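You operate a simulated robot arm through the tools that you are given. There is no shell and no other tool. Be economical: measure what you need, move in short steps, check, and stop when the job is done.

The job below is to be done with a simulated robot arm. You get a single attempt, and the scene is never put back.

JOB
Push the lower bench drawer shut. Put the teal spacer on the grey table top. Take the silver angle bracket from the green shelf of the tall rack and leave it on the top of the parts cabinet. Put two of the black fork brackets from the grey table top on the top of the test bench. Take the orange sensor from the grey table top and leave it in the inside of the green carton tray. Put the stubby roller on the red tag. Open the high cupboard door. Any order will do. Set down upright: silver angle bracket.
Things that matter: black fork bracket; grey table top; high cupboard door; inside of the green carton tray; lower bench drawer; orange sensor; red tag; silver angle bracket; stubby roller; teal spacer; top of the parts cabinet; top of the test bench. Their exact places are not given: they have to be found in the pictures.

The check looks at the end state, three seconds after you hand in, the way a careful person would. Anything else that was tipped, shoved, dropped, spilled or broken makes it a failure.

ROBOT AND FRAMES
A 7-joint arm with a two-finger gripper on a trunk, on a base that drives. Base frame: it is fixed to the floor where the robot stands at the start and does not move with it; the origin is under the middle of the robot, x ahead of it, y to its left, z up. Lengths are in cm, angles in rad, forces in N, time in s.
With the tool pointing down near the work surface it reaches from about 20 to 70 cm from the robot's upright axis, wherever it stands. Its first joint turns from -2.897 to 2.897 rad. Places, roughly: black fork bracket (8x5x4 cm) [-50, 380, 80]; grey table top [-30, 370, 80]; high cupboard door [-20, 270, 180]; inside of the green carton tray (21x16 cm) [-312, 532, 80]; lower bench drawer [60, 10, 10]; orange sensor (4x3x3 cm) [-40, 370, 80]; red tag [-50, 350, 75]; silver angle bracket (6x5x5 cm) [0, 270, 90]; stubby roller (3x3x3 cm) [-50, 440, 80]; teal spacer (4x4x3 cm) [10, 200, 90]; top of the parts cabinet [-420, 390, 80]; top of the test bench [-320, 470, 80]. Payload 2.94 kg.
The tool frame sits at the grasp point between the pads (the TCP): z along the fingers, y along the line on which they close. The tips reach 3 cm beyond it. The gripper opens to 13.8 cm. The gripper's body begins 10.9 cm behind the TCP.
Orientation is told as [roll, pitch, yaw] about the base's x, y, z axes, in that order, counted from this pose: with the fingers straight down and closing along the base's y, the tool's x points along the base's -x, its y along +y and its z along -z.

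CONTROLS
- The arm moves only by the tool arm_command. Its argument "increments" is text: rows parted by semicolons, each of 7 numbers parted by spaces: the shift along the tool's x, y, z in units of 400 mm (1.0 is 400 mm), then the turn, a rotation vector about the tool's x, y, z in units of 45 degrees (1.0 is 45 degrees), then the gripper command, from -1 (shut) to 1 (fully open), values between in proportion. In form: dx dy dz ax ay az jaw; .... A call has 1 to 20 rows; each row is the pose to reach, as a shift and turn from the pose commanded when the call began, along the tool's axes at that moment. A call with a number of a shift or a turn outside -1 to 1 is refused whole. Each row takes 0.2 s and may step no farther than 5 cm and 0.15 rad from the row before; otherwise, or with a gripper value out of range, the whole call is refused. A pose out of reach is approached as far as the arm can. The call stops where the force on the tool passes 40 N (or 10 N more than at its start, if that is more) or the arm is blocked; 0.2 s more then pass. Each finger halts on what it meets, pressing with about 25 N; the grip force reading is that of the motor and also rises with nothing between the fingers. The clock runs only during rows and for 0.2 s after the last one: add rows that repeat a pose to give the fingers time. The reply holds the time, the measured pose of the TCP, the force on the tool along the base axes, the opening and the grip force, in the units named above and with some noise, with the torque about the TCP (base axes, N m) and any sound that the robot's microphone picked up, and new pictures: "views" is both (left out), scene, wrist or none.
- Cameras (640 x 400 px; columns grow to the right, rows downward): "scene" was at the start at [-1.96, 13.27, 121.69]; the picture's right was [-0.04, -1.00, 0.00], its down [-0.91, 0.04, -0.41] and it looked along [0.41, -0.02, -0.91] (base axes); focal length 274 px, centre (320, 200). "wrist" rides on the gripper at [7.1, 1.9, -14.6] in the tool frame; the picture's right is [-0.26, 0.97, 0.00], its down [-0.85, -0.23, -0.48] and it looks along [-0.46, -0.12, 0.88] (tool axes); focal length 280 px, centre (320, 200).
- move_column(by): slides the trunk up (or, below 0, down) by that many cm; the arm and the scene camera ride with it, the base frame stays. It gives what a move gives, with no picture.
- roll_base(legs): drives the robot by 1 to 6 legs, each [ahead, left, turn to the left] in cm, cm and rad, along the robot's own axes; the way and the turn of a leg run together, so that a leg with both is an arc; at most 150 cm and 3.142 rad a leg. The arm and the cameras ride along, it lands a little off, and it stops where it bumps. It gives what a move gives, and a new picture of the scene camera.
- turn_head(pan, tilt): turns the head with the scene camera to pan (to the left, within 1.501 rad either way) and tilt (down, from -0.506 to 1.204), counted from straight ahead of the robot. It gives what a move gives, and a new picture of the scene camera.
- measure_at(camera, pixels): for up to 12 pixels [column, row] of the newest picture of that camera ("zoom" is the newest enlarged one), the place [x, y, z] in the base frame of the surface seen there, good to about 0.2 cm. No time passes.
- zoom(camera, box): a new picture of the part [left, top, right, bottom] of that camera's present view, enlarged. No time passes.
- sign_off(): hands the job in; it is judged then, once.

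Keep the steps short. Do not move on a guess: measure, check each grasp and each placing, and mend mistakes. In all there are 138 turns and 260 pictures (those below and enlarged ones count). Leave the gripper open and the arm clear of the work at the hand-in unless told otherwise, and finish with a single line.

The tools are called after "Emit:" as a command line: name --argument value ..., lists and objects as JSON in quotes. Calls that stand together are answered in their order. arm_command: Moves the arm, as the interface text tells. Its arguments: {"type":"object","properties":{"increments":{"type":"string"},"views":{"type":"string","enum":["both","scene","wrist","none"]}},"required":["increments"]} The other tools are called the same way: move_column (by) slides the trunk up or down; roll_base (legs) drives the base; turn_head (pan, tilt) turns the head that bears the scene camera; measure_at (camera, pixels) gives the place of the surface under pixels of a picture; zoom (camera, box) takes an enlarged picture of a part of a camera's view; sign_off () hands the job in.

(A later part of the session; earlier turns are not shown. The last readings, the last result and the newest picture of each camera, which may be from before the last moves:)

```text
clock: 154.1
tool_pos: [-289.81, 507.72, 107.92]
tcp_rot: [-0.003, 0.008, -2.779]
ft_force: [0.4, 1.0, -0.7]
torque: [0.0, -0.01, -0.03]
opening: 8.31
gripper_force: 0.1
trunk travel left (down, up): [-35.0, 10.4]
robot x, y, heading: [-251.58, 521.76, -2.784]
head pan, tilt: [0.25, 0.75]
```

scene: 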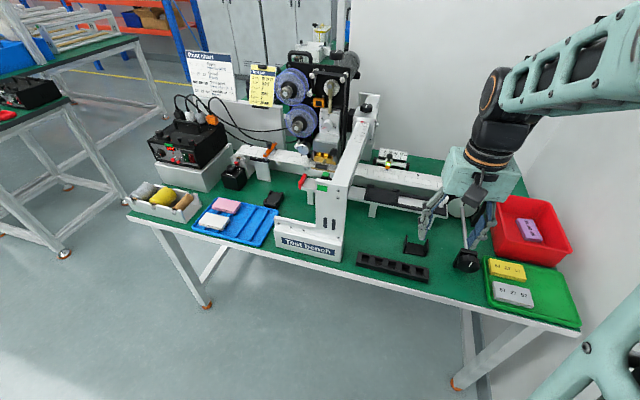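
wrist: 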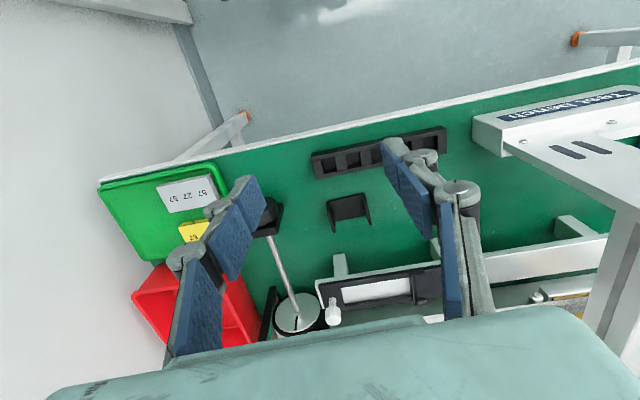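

Fork A stands on the bench. While here, I measure the free space in the green tray for the sensor.

Emit:
zoom --camera "scene" --box '[470, 240, 600, 340]'

Emit:
measure_at --camera "wrist" --pixels '[[105, 188], [215, 165], [150, 257], [135, 215], [150, 225], [130, 195], [165, 215], [155, 195], [145, 240]]'

```text
4.00 times, centred on (535, 290) of scene
```

zoom: 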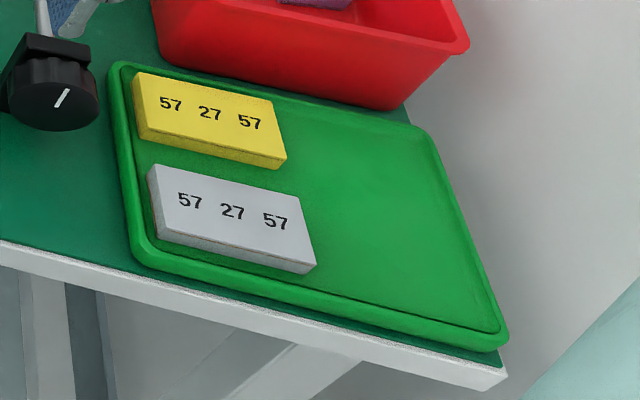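

```text
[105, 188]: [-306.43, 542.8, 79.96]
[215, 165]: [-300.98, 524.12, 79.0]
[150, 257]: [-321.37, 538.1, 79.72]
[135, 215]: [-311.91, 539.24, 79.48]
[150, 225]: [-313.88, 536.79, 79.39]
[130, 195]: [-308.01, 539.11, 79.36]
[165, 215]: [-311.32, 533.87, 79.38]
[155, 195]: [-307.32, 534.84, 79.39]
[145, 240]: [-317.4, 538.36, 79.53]
```

The tray floor is at z 79.4, with free room at about (-311.5, 537). Now I turn round and drive back to the grey table.

Emit:
roll_base --legs '[[0, 0, 3.119], [30, -106, 0], [50, -106, 0]]'

Emit:
turn_head --pan 0.1 --tilt 1.1

```text
clock: 180.3
tool_pos: [-65.18, 361.59, 107.86]
tcp_rot: [-0.004, 0.008, 0.354]
ft_force: [-0.4, 0.6, -0.9]
torque: [-0.02, -0.01, 0.05]
opening: 8.3
gripper_force: 0.1
trunk travel left (down, up): [-35.0, 10.4]
robot x, y, heading: [-103.84, 347.9, 0.352]
head pan, tilt: [0.25, 0.75]
```

scene: 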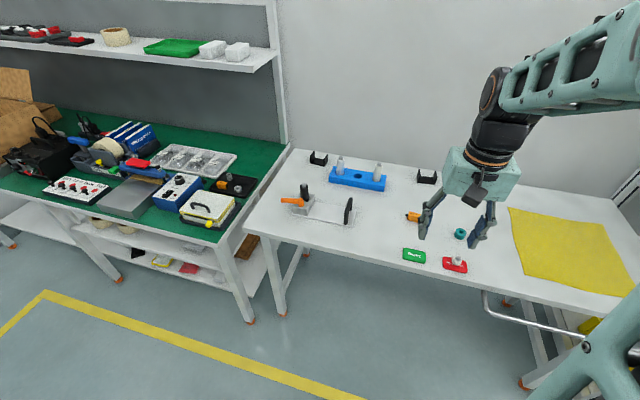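

```text
clock: 181.2
tool_pos: [-65.33, 361.54, 107.82]
tcp_rot: [-0.004, 0.008, 0.355]
ft_force: [0.4, 0.5, 1.2]
torque: [0.02, 0.03, 0.03]
opening: 8.3
gripper_force: 0.0
trunk travel left (down, up): [-35.0, 10.4]
robot x, y, heading: [-104.09, 348.0, 0.35]
head pan, tilt: [0.099, 1.1]
```

scene: 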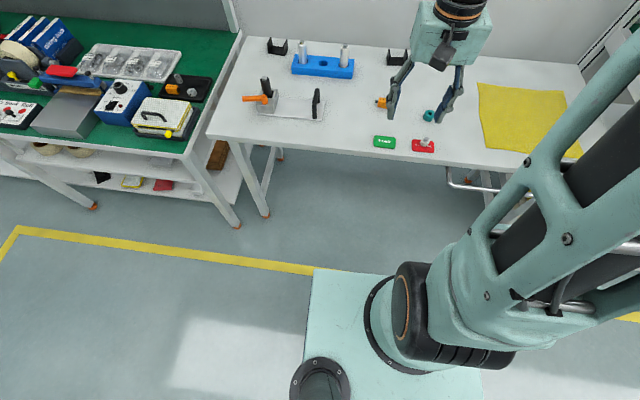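

I measure how far my own base reaches ahead and what is under the table's front edge.

Emit:
measure_at --camera "scene" --pixels '[[316, 272], [360, 275], [313, 345], [395, 268], [470, 187], [452, 178], [264, 212], [470, 170], [300, 152], [300, 200]]'

```text
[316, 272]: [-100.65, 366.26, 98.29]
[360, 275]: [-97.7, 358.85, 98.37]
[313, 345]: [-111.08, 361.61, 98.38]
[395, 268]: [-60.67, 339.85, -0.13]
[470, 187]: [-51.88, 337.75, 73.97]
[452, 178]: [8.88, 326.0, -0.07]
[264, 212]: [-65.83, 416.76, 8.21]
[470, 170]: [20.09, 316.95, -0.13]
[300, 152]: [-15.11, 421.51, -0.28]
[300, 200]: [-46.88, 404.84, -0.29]
```

The plate I see is my shoulder platform at z 98. I use the wrist camera to see my own lower base.

Emit:
arm_command --increments "0 0 0 0 0.15 0 0.2; 0 0 0 0 0.3 0 0.2; 0 0 0 0 0.45 0 0.2" --views "wrist"

```text
clock: 182.0
tool_pos: [-65.29, 361.45, 107.92]
tcp_rot: [-0.003, 0.364, 0.352]
ft_force: [0.0, 0.2, 0.3]
torque: [-0.02, 0.04, -0.02]
opening: 8.29
gripper_force: 0.0
trunk travel left (down, up): [-35.0, 10.4]
robot x, y, heading: [-103.9, 348.05, 0.351]
head pan, tilt: [0.099, 1.1]
```

wrist: 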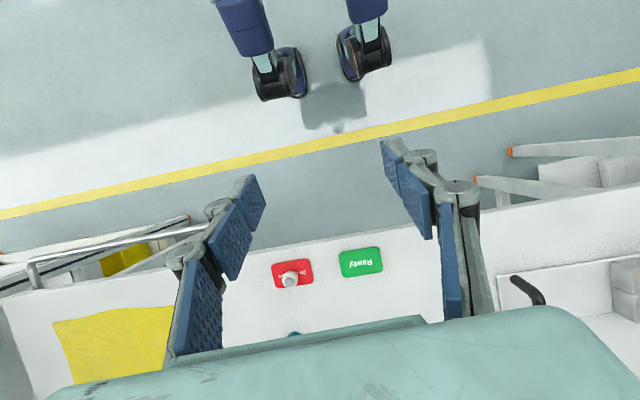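

Emit:
measure_at --camera "wrist" --pixels '[[280, 95], [365, 75], [262, 50], [365, 15], [240, 20], [375, 40], [285, 55], [320, 120]]'

```text
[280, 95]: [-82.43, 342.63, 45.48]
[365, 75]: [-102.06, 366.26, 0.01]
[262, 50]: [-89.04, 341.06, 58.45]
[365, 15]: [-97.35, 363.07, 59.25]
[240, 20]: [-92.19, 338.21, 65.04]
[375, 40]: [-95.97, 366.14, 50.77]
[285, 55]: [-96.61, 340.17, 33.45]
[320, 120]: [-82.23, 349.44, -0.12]
```

The lower base reaches about 20 cm ahead below the table edge height, so a robot position 28 cm from the table's front edge is safe. I tilt the fingers forward to gain reach, and drive 23 cm ahead.

Emit:
arm_command --increments "0 0 0 0 -0.16 0 0.4; 0 0 0 0 -0.33 0 0.4; 0 0 0 0 -0.5 0 0.4; 0 0 0 0 -0.66 0 0.4; 0 0 0 0 -0.82 0 0.4; 0 0 0 0 -0.98 0 0.4" --views "none"

Emit:
roll_base --legs '[[23, 0, 0]]'

Emit:
turn_head --pan 0.15 --tilt 0.75

```text
clock: 183.6
tool_pos: [-65.87, 361.33, 103.01]
tcp_rot: [-0.002, -0.28, 0.355]
ft_force: [0.4, 0.1, 0.5]
torque: [0.0, 0.01, 0.02]
opening: 9.67
gripper_force: 0.2
trunk travel left (down, up): [-35.0, 10.4]
robot x, y, heading: [-103.89, 347.94, 0.35]
head pan, tilt: [0.099, 1.1]
stopped in row 6: the arm was blocked; the commanded pose is now the measured one
```

```text
clock: 185.3
tool_pos: [-44.35, 369.35, 103.09]
tcp_rot: [-0.001, -0.283, 0.358]
ft_force: [-0.5, -0.2, -0.2]
torque: [0.0, 0.02, 0.01]
opening: 9.65
gripper_force: 0.0
trunk travel left (down, up): [-35.0, 10.4]
robot x, y, heading: [-82.38, 356.14, 0.355]
head pan, tilt: [0.099, 1.1]
```

scene: 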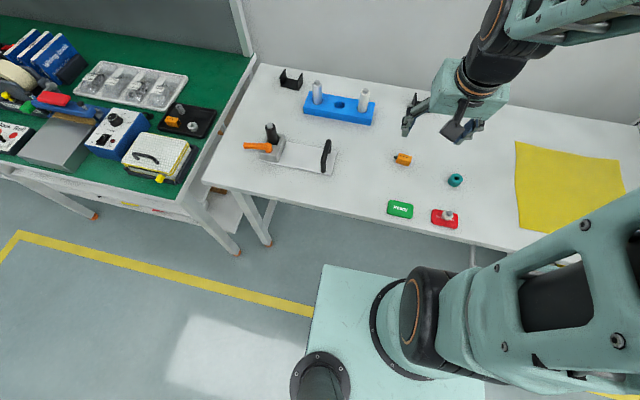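

```text
clock: 186.1
tool_pos: [-44.48, 369.19, 102.74]
tcp_rot: [-0.001, -0.274, 0.358]
ft_force: [-0.9, 0.2, -0.1]
torque: [-0.02, 0.0, -0.04]
opening: 9.67
gripper_force: 0.0
trunk travel left (down, up): [-35.0, 10.4]
robot x, y, heading: [-82.16, 355.89, 0.346]
head pan, tilt: [0.15, 0.75]
```

scene: 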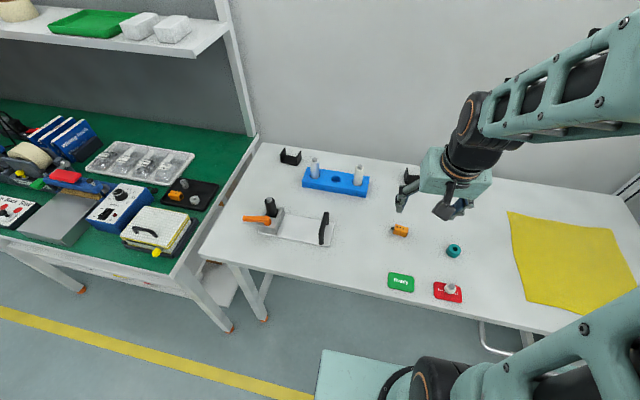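

I reach forward over the table, tilting to about 0.5 rad, and look at the far fork from the wrist.

Emit:
arm_command --increments "-0.09 -0.016 0.035 0 -0.045 -0.007 0.4; -0.18 -0.032 0.07 0 -0.09 -0.014 0.4; -0.27 -0.048 0.105 0 -0.135 -0.021 0.4; -0.36 -0.064 0.14 0 -0.18 -0.028 0.4; -0.45 -0.08 0.175 0 -0.23 -0.035 0.4; -0.53 -0.096 0.21 0 -0.28 -0.042 0.4; -0.6075 -0.1125 0.241 0 -0.32 -0.05 0.4; -0.6075 -0.1125 0.241 0 -0.32 -0.05 0.4"

```text
clock: 187.9
tool_pos: [-18.42, 374.24, 100.69]
tcp_rot: [-0.022, -0.535, 0.405]
ft_force: [-0.1, 0.1, -0.2]
torque: [-0.01, 0.02, 0.03]
opening: 9.65
gripper_force: 0.1
trunk travel left (down, up): [-35.0, 10.4]
robot x, y, heading: [-82.17, 355.8, 0.351]
head pan, tilt: [0.15, 0.75]
```

scene: 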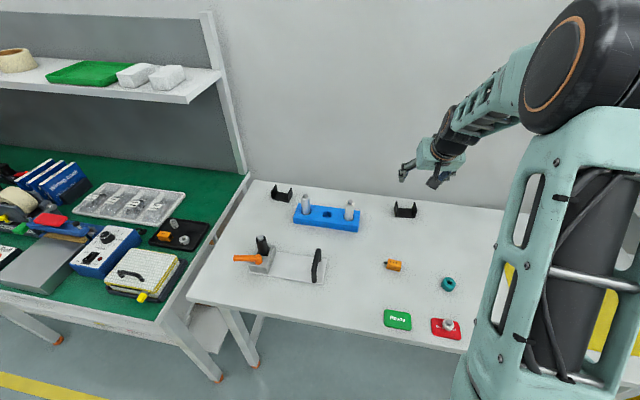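
wrist: 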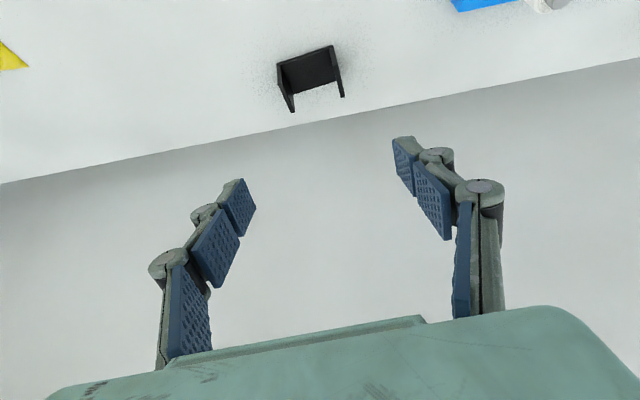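

Emit:
zoom --camera "wrist" --box '[260, 35, 360, 115]'

```text
5.00 times, centred on (310, 75) of wrist
```

zoom: 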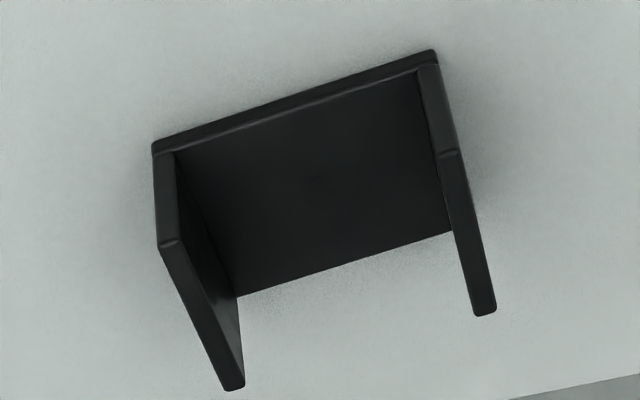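

Emit:
measure_at --camera "zoom" --pixels '[[168, 245], [235, 385], [446, 153], [485, 308], [158, 155], [430, 60], [320, 180], [540, 390], [620, 382]]'

```text
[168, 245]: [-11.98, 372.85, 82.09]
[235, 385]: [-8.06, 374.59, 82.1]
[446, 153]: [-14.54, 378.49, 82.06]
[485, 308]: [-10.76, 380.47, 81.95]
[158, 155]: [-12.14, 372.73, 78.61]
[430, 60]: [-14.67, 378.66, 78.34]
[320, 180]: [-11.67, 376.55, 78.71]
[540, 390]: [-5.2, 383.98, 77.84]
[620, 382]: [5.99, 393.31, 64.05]
```

Far fork centre (-11.3, 376.6), heading 0.43. I descend astride its plates along the tilted line.

Emit:
arm_command --increments "0.015 -0.003 0.08 0 0 -0.005 0.4; 0.03 -0.006 0.16 0 0 -0.01 0.4; 0.045 -0.009 0.24 0 0 -0.015 0.4; 0.06 -0.011 0.32 0 0 -0.02 0.4; 0.073 -0.013 0.4 0 0 -0.025 0.4; 0.083 -0.015 0.45 0 0 -0.03 0.4; 0.0895 -0.016 0.48 0 0 -0.03 0.4; 0.0895 -0.016 0.48 0 0 -0.03 0.4" --views "wrist"

```text
clock: 189.7
tool_pos: [-11.86, 375.7, 82.46]
tcp_rot: [-0.034, -0.533, 0.431]
ft_force: [-0.1, 1.0, 1.0]
torque: [-0.01, -0.03, 0.03]
opening: 9.65
gripper_force: 0.1
trunk travel left (down, up): [-35.0, 10.4]
robot x, y, heading: [-82.33, 355.93, 0.351]
head pan, tilt: [0.15, 0.75]
```

wrist: 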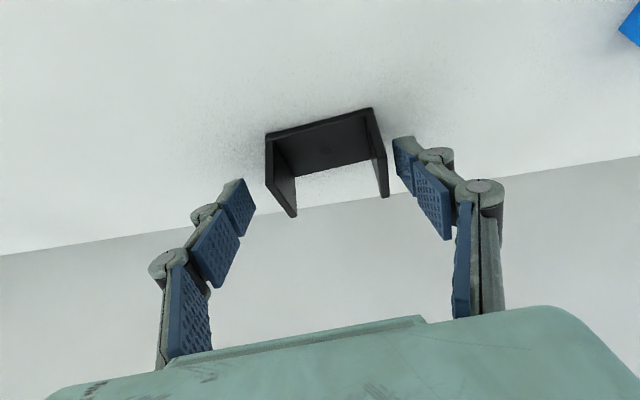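

I push 8 mm farther along the fingers, close, and check.

Emit:
arm_command --increments "0.004 0 0.01 0 0 0 0.4; 0.007 0 0.019 0 0 0 0.4; 0.007 0 0.019 0 0 0 -0.2; 0.007 0 0.019 0 0 0 -0.2; 0.007 0 0.019 0 0 0 -0.2; 0.007 0 0.019 0 0 0 -0.2" --views "wrist"

```text
clock: 191.1
tool_pos: [-11.89, 375.95, 81.63]
tcp_rot: [-0.035, -0.535, 0.43]
ft_force: [0.9, 0.8, 1.9]
torque: [0.17, 0.06, 0.01]
opening: 6.94
gripper_force: 25.3
trunk travel left (down, up): [-35.0, 10.4]
robot x, y, heading: [-82.39, 355.91, 0.353]
head pan, tilt: [0.15, 0.75]
```

wrist: 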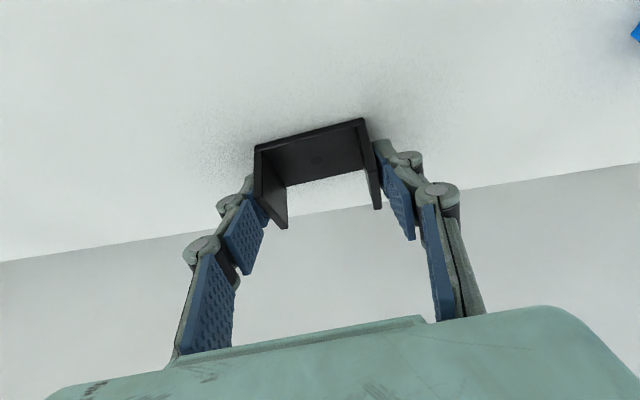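

Held at 6.94 cm. I lift straight up 20 cm and draw back 15 cm, keeping the tilt.

Emit:
arm_command --increments "-0.03 0 -0.05 0 0 0 -0.2; -0.085 0 -0.143 0 0 0 -0.2; -0.14 0 -0.236 0 0 0 -0.2; -0.195 0 -0.33 0 0 0 -0.2; -0.255 0 -0.43 0 0 0 -0.2; -0.175 0 -0.478 0 0 0 -0.2; -0.095 0 -0.525 0 0 0 -0.2; -0.015 0 -0.573 0 0 0 -0.2; 0.0675 0 -0.62 0 0 0 -0.2"

```text
clock: 193.1
tool_pos: [-25.68, 370.44, 101.38]
tcp_rot: [-0.034, -0.534, 0.433]
ft_force: [-0.8, -1.4, -1.3]
torque: [0.0, 0.01, 0.02]
opening: 6.98
gripper_force: 25.2
trunk travel left (down, up): [-35.0, 10.4]
robot x, y, heading: [-82.46, 356.12, 0.358]
head pan, tilt: [0.15, 0.75]
```

scene: 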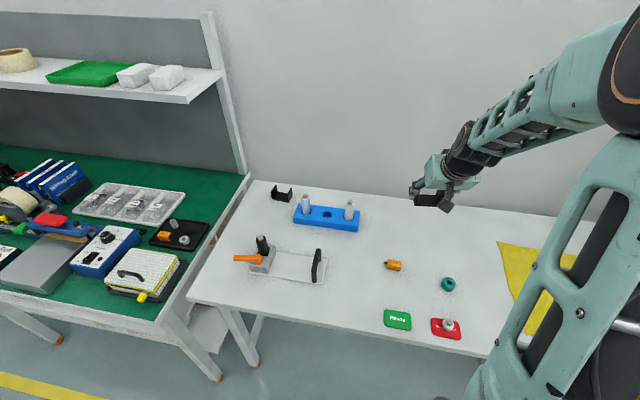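
wrist: 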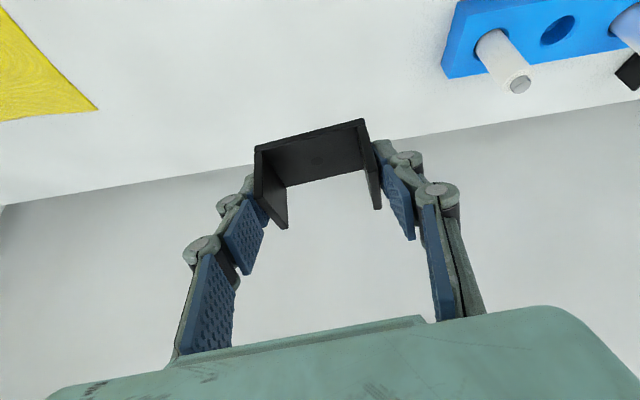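

Now I drive back to the test bench: back off, turn round, go along, then approach.

Emit:
roll_base --legs '[[-60, 0, 0], [0, 0, 3.14], [0, -104, 0], [0, -104, 0], [26, 0, 0]]'

Emit:
turn_head --pan 0.25 --tilt 0.75

```text
clock: 223.2
tool_pos: [-288.76, 504.57, 101.49]
tcp_rot: [-0.034, -0.532, -2.698]
ft_force: [-1.0, -0.5, -0.9]
torque: [0.03, -0.02, 0.02]
opening: 6.92
gripper_force: 25.1
trunk travel left (down, up): [-35.0, 10.4]
robot x, y, heading: [-232.28, 519.63, -2.774]
head pan, tilt: [0.15, 0.75]
```

scene: 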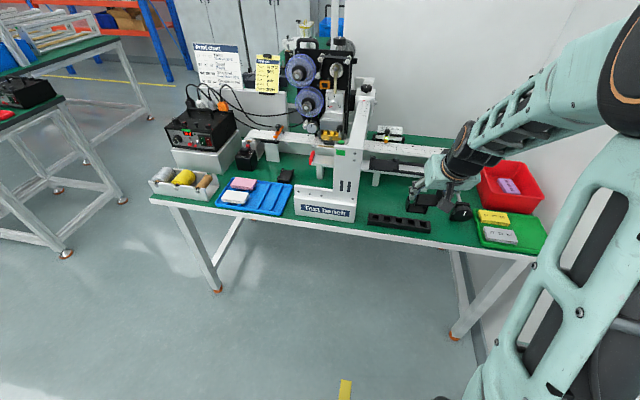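

```text
clock: 223.8
tool_pos: [-288.69, 504.57, 101.41]
tcp_rot: [-0.032, -0.533, -2.699]
ft_force: [0.7, -0.6, -2.1]
torque: [-0.02, -0.02, -0.02]
opening: 6.95
gripper_force: 25.3
trunk travel left (down, up): [-35.0, 10.4]
robot x, y, heading: [-232.25, 519.54, -2.776]
head pan, tilt: [0.25, 0.75]
```

scene: 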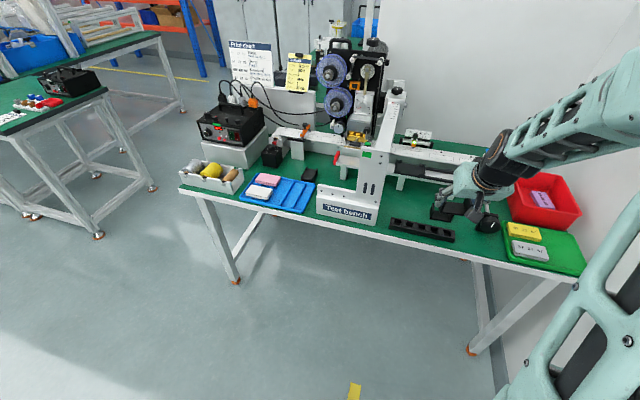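

I drive 14 cm ahead and 6 cm left to bring the fork above spot B.

Emit:
roll_base --legs '[[14, 6, 0]]'

Emit:
arm_command --increments "0 0 0 0 0 0 -0.2" --views "wrist"

```text
clock: 225.2
tool_pos: [-299.73, 493.78, 101.4]
tcp_rot: [-0.035, -0.532, -2.696]
ft_force: [-0.8, 0.3, -1.5]
torque: [0.01, -0.02, 0.03]
opening: 6.92
gripper_force: 25.7
trunk travel left (down, up): [-35.0, 10.4]
robot x, y, heading: [-243.4, 509.26, -2.777]
head pan, tilt: [0.25, 0.75]
```

scene: 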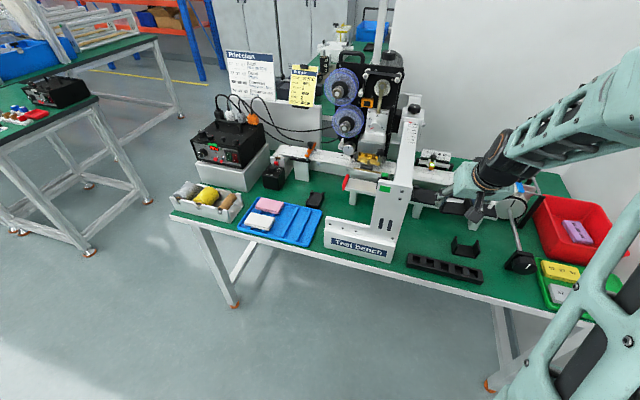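

```text
clock: 225.6
tool_pos: [-299.57, 493.75, 101.44]
tcp_rot: [-0.033, -0.533, -2.697]
ft_force: [0.3, 1.1, -1.4]
torque: [-0.01, -0.07, 0.02]
opening: 6.93
gripper_force: 24.6
trunk travel left (down, up): [-35.0, 10.4]
robot x, y, heading: [-243.17, 509.09, -2.776]
head pan, tilt: [0.25, 0.75]
```

wrist: 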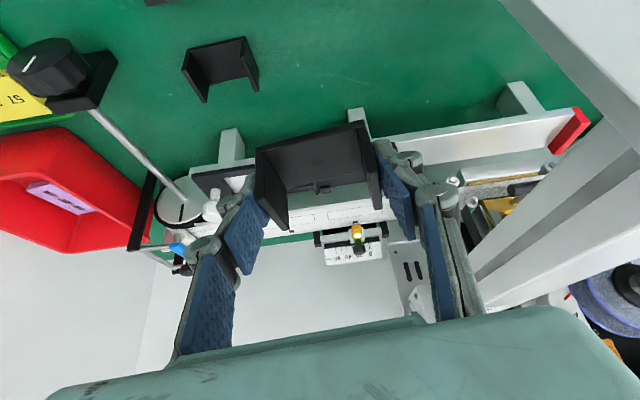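

The tall frame plate is on the right side of this view. I measure it and the free floor before lowering.

Emit:
measure_at --camera "wrist" --pixels '[[510, 10], [600, 90], [560, 60], [500, 260], [560, 200], [188, 50], [250, 42], [400, 90], [330, 60], [350, 125], [215, 170], [480, 130]]'

```text
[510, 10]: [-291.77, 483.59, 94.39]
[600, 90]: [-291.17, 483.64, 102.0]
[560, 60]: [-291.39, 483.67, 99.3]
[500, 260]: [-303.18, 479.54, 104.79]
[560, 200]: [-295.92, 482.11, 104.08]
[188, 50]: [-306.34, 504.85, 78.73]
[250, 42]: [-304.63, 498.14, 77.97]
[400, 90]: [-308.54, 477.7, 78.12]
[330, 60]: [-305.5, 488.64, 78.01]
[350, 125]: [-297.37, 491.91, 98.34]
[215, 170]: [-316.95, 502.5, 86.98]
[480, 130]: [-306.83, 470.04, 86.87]
```

The frame plate is at 11 cm from spot B's centre. I square the yaw and lower to 3 cm above the bench, with the body 4 cm clear of the plate.

Emit:
arm_command --increments "-0.04 0.012 0.024 0.027 0 0.045 -0.2; -0.079 0.025 0.047 0.054 0 0.091 -0.2; -0.03 0.025 0.13 0.054 0 0.091 -0.2; 0.02 0.025 0.215 0.054 0 0.091 -0.2; 0.07 0.025 0.3 0.054 0 0.091 -0.2; 0.11 0.025 0.368 0.054 0 0.091 -0.2; 0.1325 0.025 0.404 0.054 0 0.091 -0.2; 0.1325 0.025 0.404 0.054 0 0.091 -0.2"

```text
clock: 227.4
tool_pos: [-302.65, 491.71, 84.86]
tcp_rot: [-0.033, -0.536, -2.781]
ft_force: [-0.3, -0.5, -1.5]
torque: [-0.02, -0.03, 0.0]
opening: 6.93
gripper_force: 24.8
trunk travel left (down, up): [-35.0, 10.4]
robot x, y, heading: [-243.38, 509.15, -2.773]
head pan, tilt: [0.25, 0.75]
```

scene: 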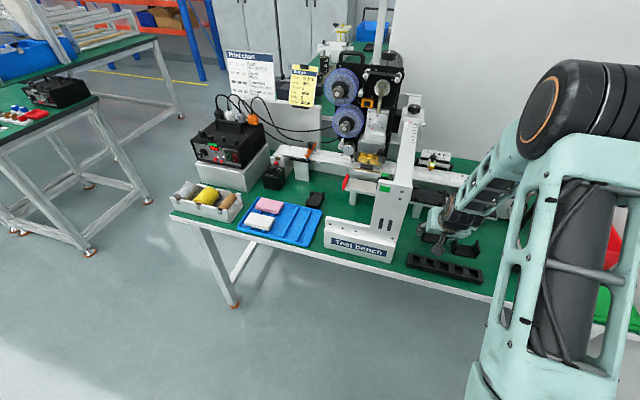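
wrist: 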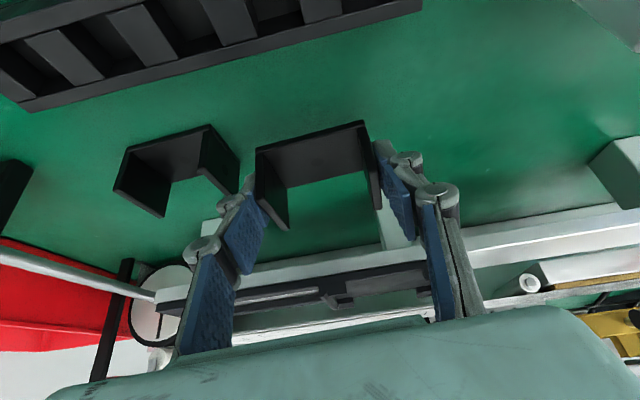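

Emit:
measure_at --camera "wrist" --pixels '[[206, 128], [238, 160], [222, 143], [240, 185], [245, 220], [262, 150]]'

```text
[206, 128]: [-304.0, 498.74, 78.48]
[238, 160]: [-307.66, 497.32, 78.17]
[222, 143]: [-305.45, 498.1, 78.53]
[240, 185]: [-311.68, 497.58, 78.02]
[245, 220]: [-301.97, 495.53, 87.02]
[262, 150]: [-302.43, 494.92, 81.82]
```

The gap to fork A is about 3 cm. I lower the last 3.1 cm, open slightly, and rise straight up.

Emit:
arm_command --increments "0.018 0 0.03 0 0 0 -0.2; 0.031 0 0.052 0 0 0 -0.2; 0.036 0 0.061 0 0 0 -0.2; 0.0395 0 0.0667 0 0 0 -0.2; 0.0395 0 0.0667 0 0 0 -0.2; 0.0395 0 0.0667 0 0 0 0.17; 0.0395 0 0.0667 0 0 0 0.17; 0.0395 0 0.0667 0 0 0 0.17; 0 0 0 0 0 0 0.17; -0.05 0 -0.085 0 0 0 0.17; -0.1 0 -0.17 0 0 0 0.17; -0.15 0 -0.255 0 0 0 0.17; -0.2 0 -0.34 0 0 0 0.17"

```text
clock: 230.2
tool_pos: [-302.47, 491.33, 100.83]
tcp_rot: [-0.034, -0.537, -2.781]
ft_force: [0.2, 0.2, 0.3]
torque: [0.0, 0.01, 0.05]
opening: 8.09
gripper_force: 0.0
trunk travel left (down, up): [-35.0, 10.4]
robot x, y, heading: [-243.21, 509.05, -2.77]
head pan, tilt: [0.25, 0.75]
```

scene: 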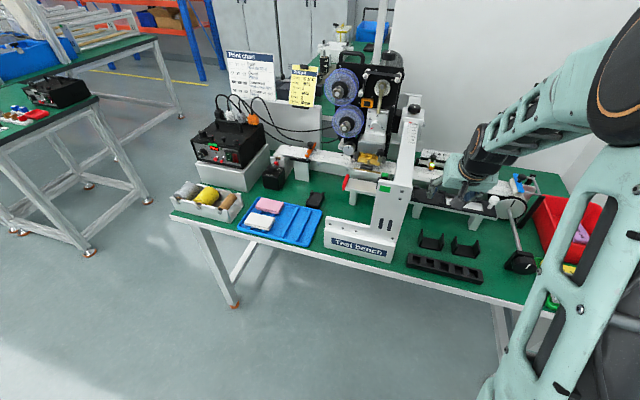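
wrist: 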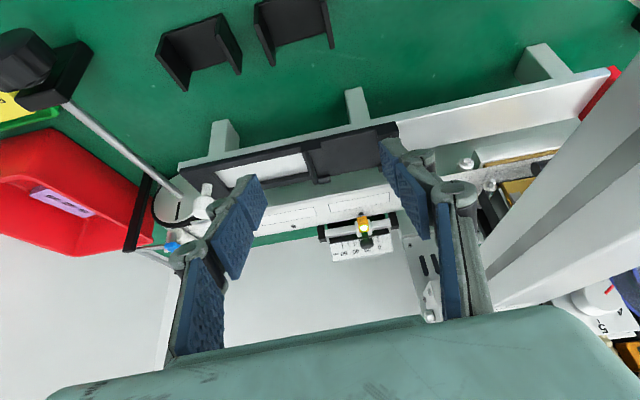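

Both forks stand on the bench, and fork A is unmoved. I bring the tool upright and back, and drive to the grey table for the sensor.

Emit:
arm_command --increments "0.05 0 -0.06 -0.007 0.11 0 0.17; 0.1 0 -0.12 -0.014 0.22 0 0.17; 0.155 0 -0.18 -0.021 0.34 0 0; 0.21 0 -0.24 -0.028 0.45 0 0; 0.26 0 -0.3 -0.036 0.57 0 0; 0.31 0 -0.3585 -0.043 0.681 0 0; 0.31 0 -0.3585 -0.043 0.681 0 0" --views "none"

Emit:
roll_base --legs '[[-20, 0, 0], [0, 0, 3.11], [0, -100, 0], [0, -100, 0], [58, 0, 0]]'

```text
clock: 231.8
tool_pos: [-285.56, 497.21, 106.66]
tcp_rot: [0.004, 0.0, -2.789]
ft_force: [0.2, 0.1, 0.5]
torque: [0.0, 0.01, -0.01]
opening: 6.9
gripper_force: 0.2
trunk travel left (down, up): [-35.0, 10.4]
robot x, y, heading: [-243.21, 508.81, -2.777]
head pan, tilt: [0.25, 0.75]
```

```text
clock: 261.2
tool_pos: [-49.05, 369.23, 106.57]
tcp_rot: [0.0, -0.003, 0.401]
ft_force: [0.0, -0.4, -0.1]
torque: [0.01, -0.01, -0.01]
opening: 6.9
gripper_force: 0.0
trunk travel left (down, up): [-35.0, 10.4]
robot x, y, heading: [-90.64, 355.32, 0.415]
head pan, tilt: [0.25, 0.75]
```

scene: 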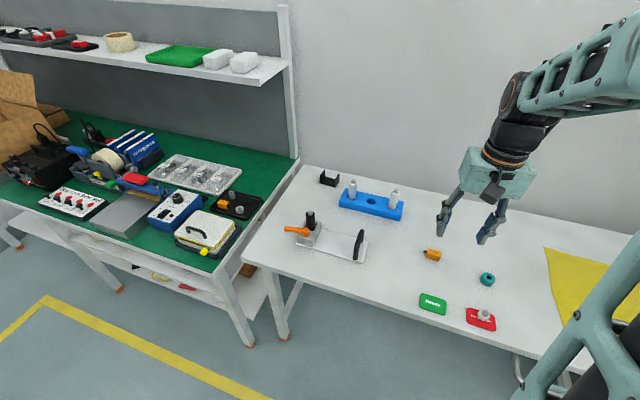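

I arrived at the table. I measure the orange sensor at (432,254).

Emit:
zoom --camera "scene" --box '[400, 235, 464, 275]'

Emit:
arm_command --increments "0 0 0.05 0 0 0 0" --views "wrist"

```text
10.00 times, centred on (432, 255) of scene
```

zoom: 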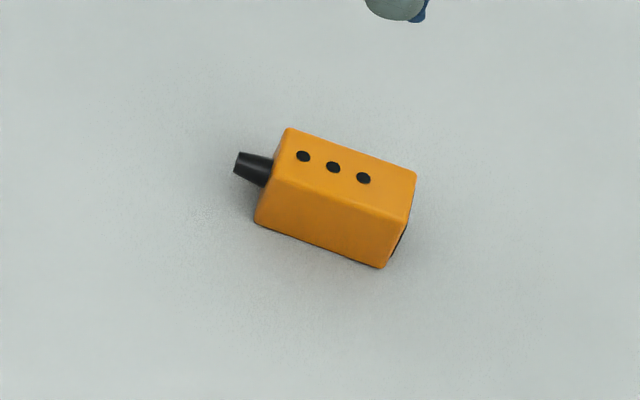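

```text
clock: 261.6
tool_pos: [-48.87, 369.34, 104.72]
tcp_rot: [0.003, -0.002, 0.4]
ft_force: [0.2, -0.2, 0.6]
torque: [-0.03, -0.05, -0.01]
opening: 6.89
gripper_force: 0.1
trunk travel left (down, up): [-35.0, 10.4]
robot x, y, heading: [-90.49, 355.31, 0.413]
head pan, tilt: [0.25, 0.75]
```

wrist: 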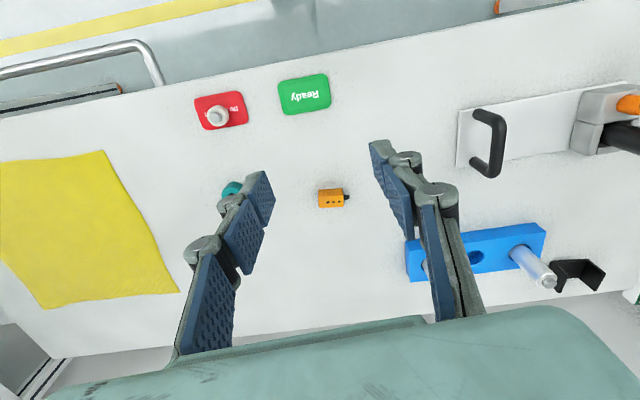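

Emit:
zoom --camera "wrist" --box '[306, 180, 362, 215]'

```text
11.43 times, centred on (334, 198) of wrist
```

zoom: 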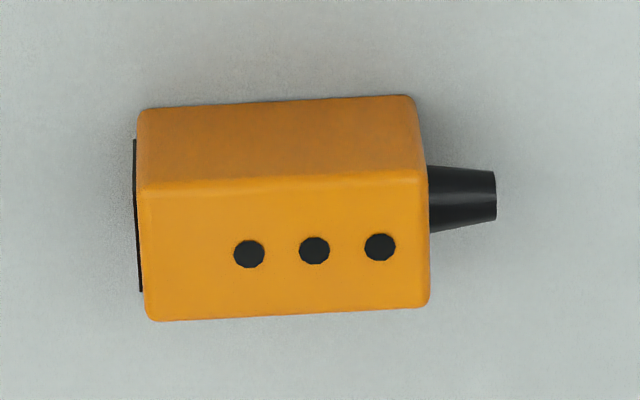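

Emit:
measure_at --camera "zoom" --pixels '[[155, 190], [160, 310], [418, 182], [420, 298], [290, 250], [490, 195], [280, 140], [138, 220]]'

```text
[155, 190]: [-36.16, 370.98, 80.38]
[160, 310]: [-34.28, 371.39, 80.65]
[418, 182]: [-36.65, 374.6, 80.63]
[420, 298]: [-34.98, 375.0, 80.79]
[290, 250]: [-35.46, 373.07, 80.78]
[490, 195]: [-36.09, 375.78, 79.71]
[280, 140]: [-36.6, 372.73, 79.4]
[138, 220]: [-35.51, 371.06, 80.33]
```

Sensor centre (-35.5, 373.0), top z 80.7. I will grip it across its width, so the tool turns about 1.33 rad. I move over it while turning.

Emit:
arm_command --increments "-0.07 -0.009 0.06 0 0 -0.17 0; -0.14 -0.018 0.12 0 0 -0.34 0; -0.21 -0.027 0.18 0 0 -0.51 0; -0.28 -0.036 0.24 0 0 -0.68 0; -0.345 -0.045 0.3 0 0 -0.85 0" --views "none"

Emit:
arm_command --increments "0 0 0 0 0 -0.17 0; 0 0 0 0 0 -0.34 0; 0 0 0 0 0 -0.51 0; 0 0 0 0 0 -0.68 0; 0 0 0 0 0 -0.84 0; 0 0 0 0 0 -0.84 0" --views "wrist"

```text
clock: 262.8
tool_pos: [-35.53, 373.03, 92.57]
tcp_rot: [0.002, -0.002, 1.071]
ft_force: [0.1, 0.5, 0.1]
torque: [-0.03, 0.01, 0.03]
opening: 6.9
gripper_force: 0.1
trunk travel left (down, up): [-35.0, 10.4]
robot x, y, heading: [-90.69, 355.3, 0.412]
head pan, tilt: [0.25, 0.75]
```

```text
clock: 264.2
tool_pos: [-35.59, 373.03, 92.69]
tcp_rot: [0.0, -0.002, 1.73]
ft_force: [-0.3, 0.7, 0.1]
torque: [0.01, 0.02, 0.01]
opening: 6.91
gripper_force: 0.0
trunk travel left (down, up): [-35.0, 10.4]
robot x, y, heading: [-90.44, 355.67, 0.407]
head pan, tilt: [0.25, 0.75]
```

wrist: 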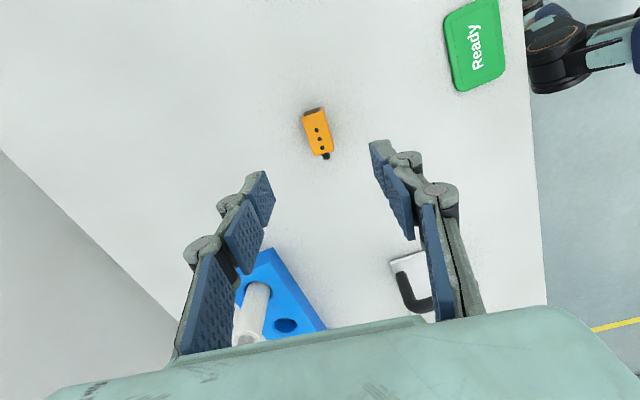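

The pads line up with the sensor's sides. I descend to z 81.2, close, and check.

Emit:
arm_command --increments "0 0 0.08 0 0 0 0; 0 0 0.16 0 0 0 0; 0 0 0.22 0 0 0 0; 0 0 0.26 0 0 0 0; 0 0 0.285 0 0 0 0; 0 0 0.285 0 0 0 -1; 0 0 0.285 0 0 0 -1; 0 0 0.285 0 0 0 -1; 0 0 0.285 0 0 0 -1" --views "wrist"

```text
clock: 266.2
tool_pos: [-35.51, 373.1, 81.21]
tcp_rot: [0.0, -0.004, 1.726]
ft_force: [0.2, 0.2, 0.0]
torque: [0.0, 0.01, -0.02]
opening: 2.12
gripper_force: 24.6
trunk travel left (down, up): [-35.0, 10.4]
robot x, y, heading: [-90.49, 355.48, 0.418]
head pan, tilt: [0.25, 0.75]
```

wrist: 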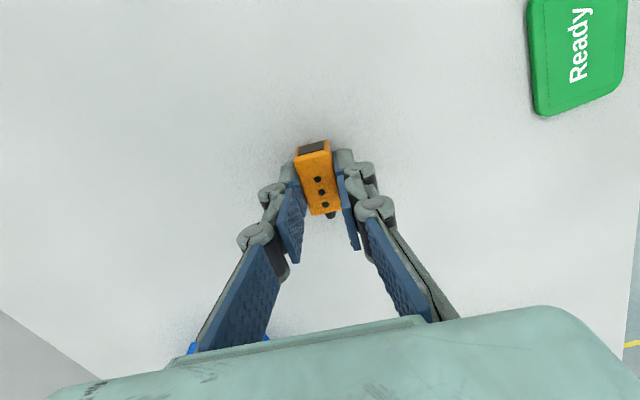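

The sensor is held at 2.12 cm. I lift it, tuck in, and drive to the green tray.

Emit:
arm_command --increments "0 0 -0.08 0 0 0 -1; 0 0 -0.2 0 0 0 -1; 0 0 -0.32 0 0 0 -1; 0 0 -0.44 0 0 0 -1; 0.024 0.09 -0.5 0 0 0 -1; 0.048 0.18 -0.56 0 0 0 -1; 0.072 0.27 -0.62 0 0 0 -1; 0.096 0.362 -0.65 0 0 0 -1" --views "wrist"

Emit:
roll_base --legs '[[-30, 0, 0], [0, 0, 3.09], [0, -111, 0], [0, -108, 0], [40, 0, 0]]'

Emit:
turn_head --pan -0.2 --tilt 0.75

```text
clock: 268.0
tool_pos: [-49.04, 366.99, 107.19]
tcp_rot: [-0.003, -0.004, 1.729]
ft_force: [-0.1, -0.2, -1.5]
torque: [-0.02, -0.01, -0.03]
opening: 2.09
gripper_force: 25.2
trunk travel left (down, up): [-35.0, 10.4]
robot x, y, heading: [-90.43, 355.18, 0.414]
head pan, tilt: [0.25, 0.75]
```

wrist: 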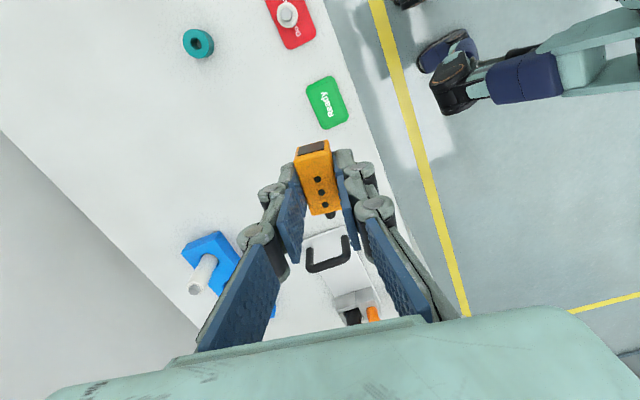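

```text
clock: 298.2
tool_pos: [-276.88, 520.68, 107.03]
tcp_rot: [-0.001, -0.003, -1.468]
ft_force: [-0.1, -0.2, -0.6]
torque: [0.0, -0.05, -0.03]
opening: 2.09
gripper_force: 25.3
trunk travel left (down, up): [-35.0, 10.4]
robot x, y, heading: [-235.03, 530.13, -2.782]
head pan, tilt: [0.25, 0.75]
```

scene: 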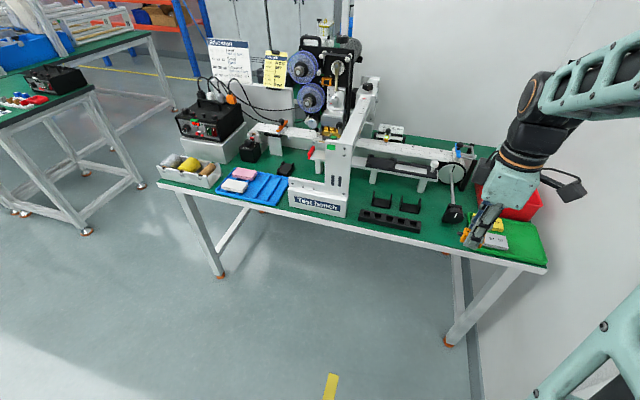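

```text
clock: 299.1
tool_pos: [-276.95, 520.74, 107.28]
tcp_rot: [-0.001, -0.004, -1.468]
ft_force: [0.2, 0.2, -0.7]
torque: [-0.02, 0.0, 0.0]
opening: 2.08
gripper_force: 24.4
trunk travel left (down, up): [-35.0, 10.4]
robot x, y, heading: [-234.84, 529.98, -2.776]
head pan, tilt: [-0.201, 0.75]
```

scene: 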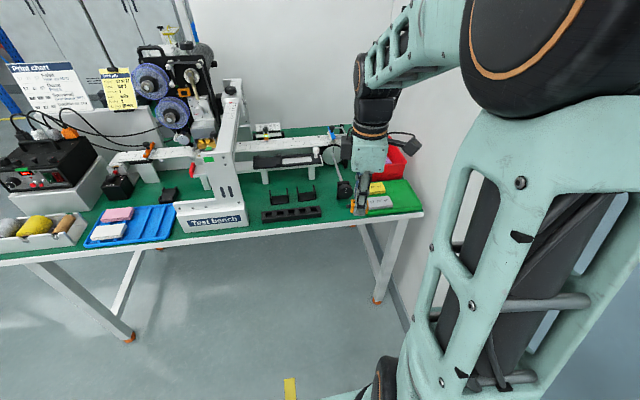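

I measure the wall beside the bench and the tray once more.

Emit:
measure_at --camera "scene" --pixels '[[425, 150], [428, 200], [410, 260], [395, 190], [405, 200], [418, 208], [388, 205], [395, 160], [375, 217], [412, 195], [345, 188]]'

```text
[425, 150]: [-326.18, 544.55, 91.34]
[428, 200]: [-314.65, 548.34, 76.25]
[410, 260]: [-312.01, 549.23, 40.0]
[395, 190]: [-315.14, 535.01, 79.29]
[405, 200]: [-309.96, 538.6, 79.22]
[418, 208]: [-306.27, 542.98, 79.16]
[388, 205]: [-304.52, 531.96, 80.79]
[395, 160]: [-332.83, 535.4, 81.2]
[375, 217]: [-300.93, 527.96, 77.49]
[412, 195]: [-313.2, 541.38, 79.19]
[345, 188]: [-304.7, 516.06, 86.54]
```

The wall is 14 cm beyond the tray's free part. I drive 12 cm ahead and 5 cm right, and turn the tool back so that the camera faces me, not the wall.

Emit:
roll_base --legs '[[12, -5, 0]]'

Emit:
arm_command --increments "0 0 0 0 0 0.17 -1; 0 0 0 0 0 0.34 -1; 0 0 0 0 0 0.51 -1; 0 0 0 0 0 0.68 -1; 0 0 0 0 0 0.85 -1" --views "none"

Emit:
arm_command --increments "0 0 0 0 0 0.17 -1; 0 0 0 0 0 0.34 -1; 0 0 0 0 0 0.51 -1; 0 0 0 0 0 0.68 -1; 0 0 0 0 0 0.82 -1; 0 0 0 0 0 0.82 -1" --views "wrist"

```text
clock: 300.4
tool_pos: [-290.09, 520.94, 107.16]
tcp_rot: [0.0, -0.004, -1.467]
ft_force: [-1.1, 0.8, -0.9]
torque: [0.01, -0.03, 0.0]
opening: 2.08
gripper_force: 25.3
trunk travel left (down, up): [-35.0, 10.4]
robot x, y, heading: [-247.89, 530.57, -2.789]
head pan, tilt: [-0.201, 0.75]
```

scene: 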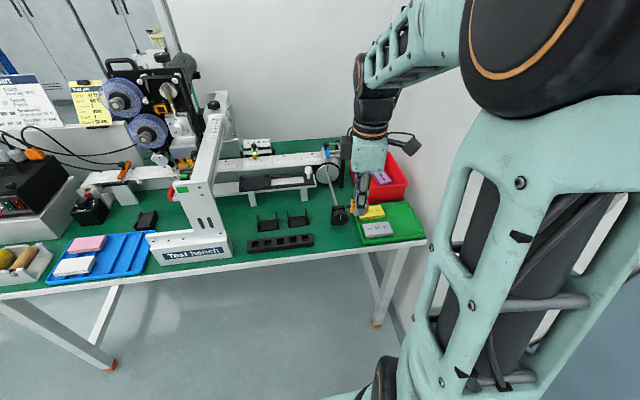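

```text
clock: 301.6
tool_pos: [-290.06, 521.09, 107.12]
tcp_rot: [0.002, -0.003, -2.14]
ft_force: [0.6, 0.2, -1.6]
torque: [-0.02, -0.03, 0.03]
opening: 2.11
gripper_force: 25.0
trunk travel left (down, up): [-35.0, 10.4]
robot x, y, heading: [-248.31, 530.45, -2.78]
head pan, tilt: [-0.201, 0.75]
```

```text
clock: 303.0
tool_pos: [-290.09, 521.0, 107.16]
tcp_rot: [0.002, -0.002, -2.781]
ft_force: [0.4, 0.4, -0.8]
torque: [-0.01, 0.02, -0.01]
opening: 2.09
gripper_force: 25.0
trunk travel left (down, up): [-35.0, 10.4]
robot x, y, heading: [-247.93, 530.35, -2.784]
head pan, tilt: [-0.201, 0.75]
```

wrist: 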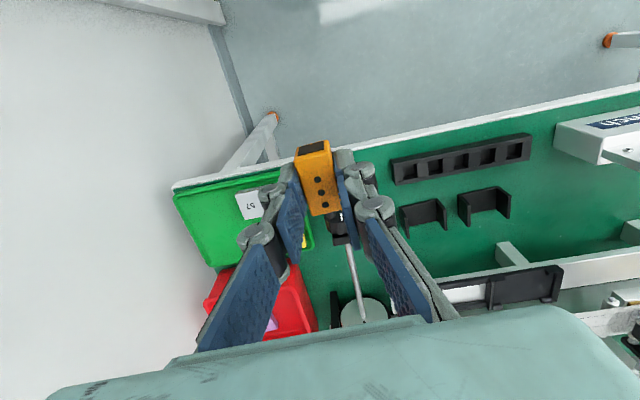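

I move over the tray's free part (-310.4, 535.6) and lower to 2 cm above its floor.

Emit:
arm_command --increments "-0.04 -0.1 0 0 0 0 -1; -0.09 -0.2 0 0 0 0 -1; -0.15 -0.3 0 0 0 0 -1; -0.2 -0.41 0 0 0 0 -1; -0.27 -0.5 0.02 0 0 0 -1; -0.345 -0.52 0.08 0 0 0 -1; -0.345 -0.52 0.2 0 0 0 -1; -0.345 -0.52 0.32 0 0 0 -1; -0.345 -0.52 0.43 0 0 0 -1; -0.345 -0.52 0.52 0 0 0 -1; -0.345 -0.52 0.56 0 0 0 -1; -0.345 -0.52 0.56 0 0 0 -1"

```text
clock: 305.6
tool_pos: [-310.41, 535.44, 84.61]
tcp_rot: [0.002, 0.0, -2.78]
ft_force: [0.1, -0.5, -0.1]
torque: [0.03, 0.0, 0.01]
opening: 2.09
gripper_force: 24.7
trunk travel left (down, up): [-35.0, 10.4]
robot x, y, heading: [-248.06, 530.34, -2.784]
head pan, tilt: [-0.201, 0.75]
```

scene: 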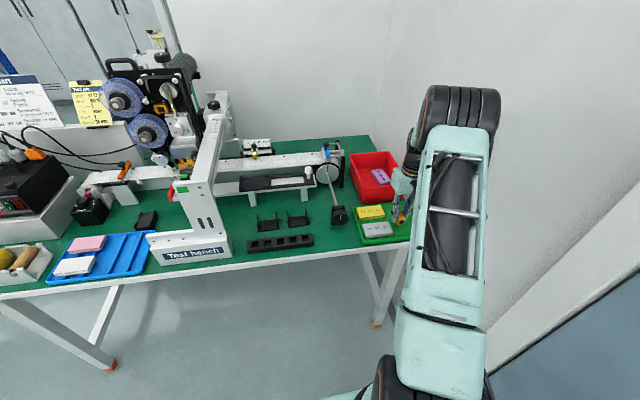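
wrist: 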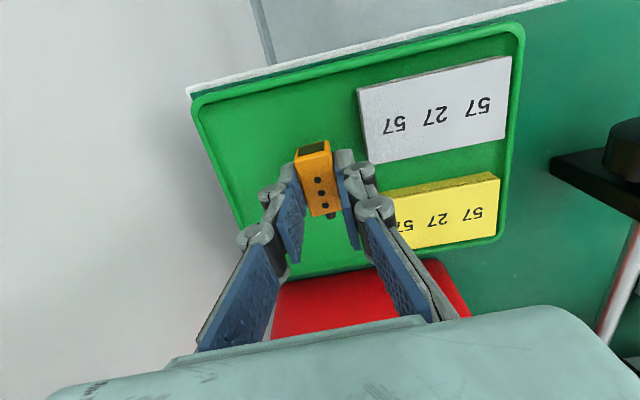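

Emit:
measure_at --camera "wrist" --pixels '[[395, 200], [400, 240], [225, 165], [240, 205], [340, 285], [335, 310], [300, 245]]'

```text
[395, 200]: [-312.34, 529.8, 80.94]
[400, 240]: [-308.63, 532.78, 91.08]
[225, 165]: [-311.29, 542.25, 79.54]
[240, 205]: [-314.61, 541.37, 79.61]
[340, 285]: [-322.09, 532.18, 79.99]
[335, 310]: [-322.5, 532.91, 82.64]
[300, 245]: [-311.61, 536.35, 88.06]
```

Clear on both sides. I lower 1.9 cm, release to 3.5 cm, and rise.

Emit:
arm_command --increments "0 -0.01 0.02 0 0 0 -1; 0 -0.01 0.036 0 0 0 -1; 0 -0.01 0.046 0 0 0 -1; 0 -0.01 0.046 0 0 0 -1; 0 -0.01 0.046 0 0 0 -0.5; 0 -0.01 0.046 0 0 0 -0.5; 0 -0.01 0.046 0 0 0 -0.5; 0 -0.01 -0.04 0 0 0 -0.5; 0 -0.01 -0.14 0 0 0 -0.5; 0 -0.01 -0.25 0 0 0 -0.5; 0 -0.01 -0.36 0 0 0 -0.5; 0 -0.01 -0.47 0 0 0 -0.5; 0.08 0.06 -0.55 0 0 0 -0.5; 0.16 0.14 -0.56 0 0 0 -0.5; 0.24 0.22 -0.56 0 0 0 -0.5; 0.32 0.3 -0.56 0 0 0 -0.5; 0.4 0.38 -0.56 0 0 0 -0.5; 0.45 0.44 -0.56 0 0 0 -0.5"

```text
refused: row 13 steps farther than a row can; nothing moved
```

Emit:
arm_command --increments "0 -0.01 0.02 0 0 0 -1; 0 -0.01 0.036 0 0 0 -1; 0 -0.01 0.046 0 0 0 -1; 0 -0.01 0.046 0 0 0 -1; 0 -0.01 0.046 0 0 0 -0.5; 0 -0.01 0.046 0 0 0 -0.5; 0 -0.01 0.046 0 0 0 -0.5; 0 -0.01 -0.04 0 0 0 -0.5; 0 -0.01 -0.14 0 0 0 -0.5; 0 -0.01 -0.25 0 0 0 -0.5; 0 -0.01 -0.36 0 0 0 -0.5; 0 -0.01 -0.47 0 0 0 -0.5; 0.06 0.04 -0.54 0 0 0 -0.5; 0.14 0.11 -0.56 0 0 0 -0.5; 0.22 0.18 -0.56 0 0 0 -0.5; 0.3 0.25 -0.56 0 0 0 -0.5; 0.38 0.32 -0.56 0 0 0 -0.5; 0.45 0.4 -0.56 0 0 0 -0.5"

```text
clock: 309.4
tool_pos: [-287.75, 526.93, 107.34]
tcp_rot: [0.002, -0.001, -2.778]
ft_force: [0.3, -0.2, -0.2]
torque: [-0.02, 0.0, -0.02]
opening: 3.46
gripper_force: 0.0
trunk travel left (down, up): [-35.0, 10.4]
robot x, y, heading: [-247.7, 530.39, -2.784]
head pan, tilt: [-0.201, 0.75]
```

scene: 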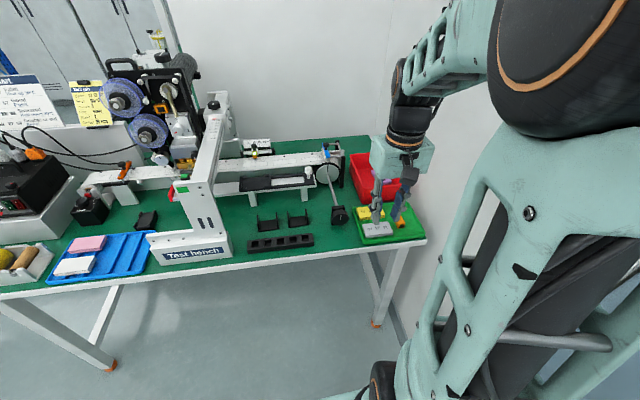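
wrist: 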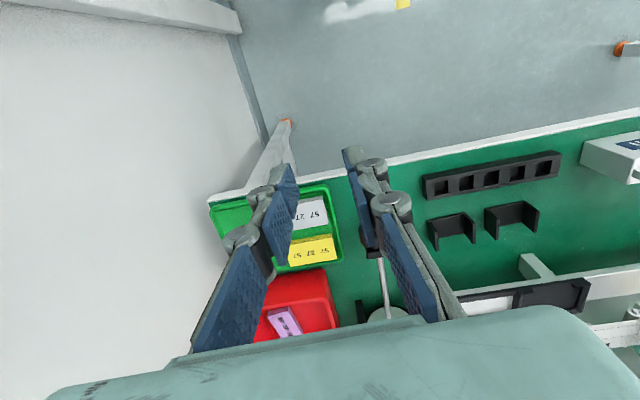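

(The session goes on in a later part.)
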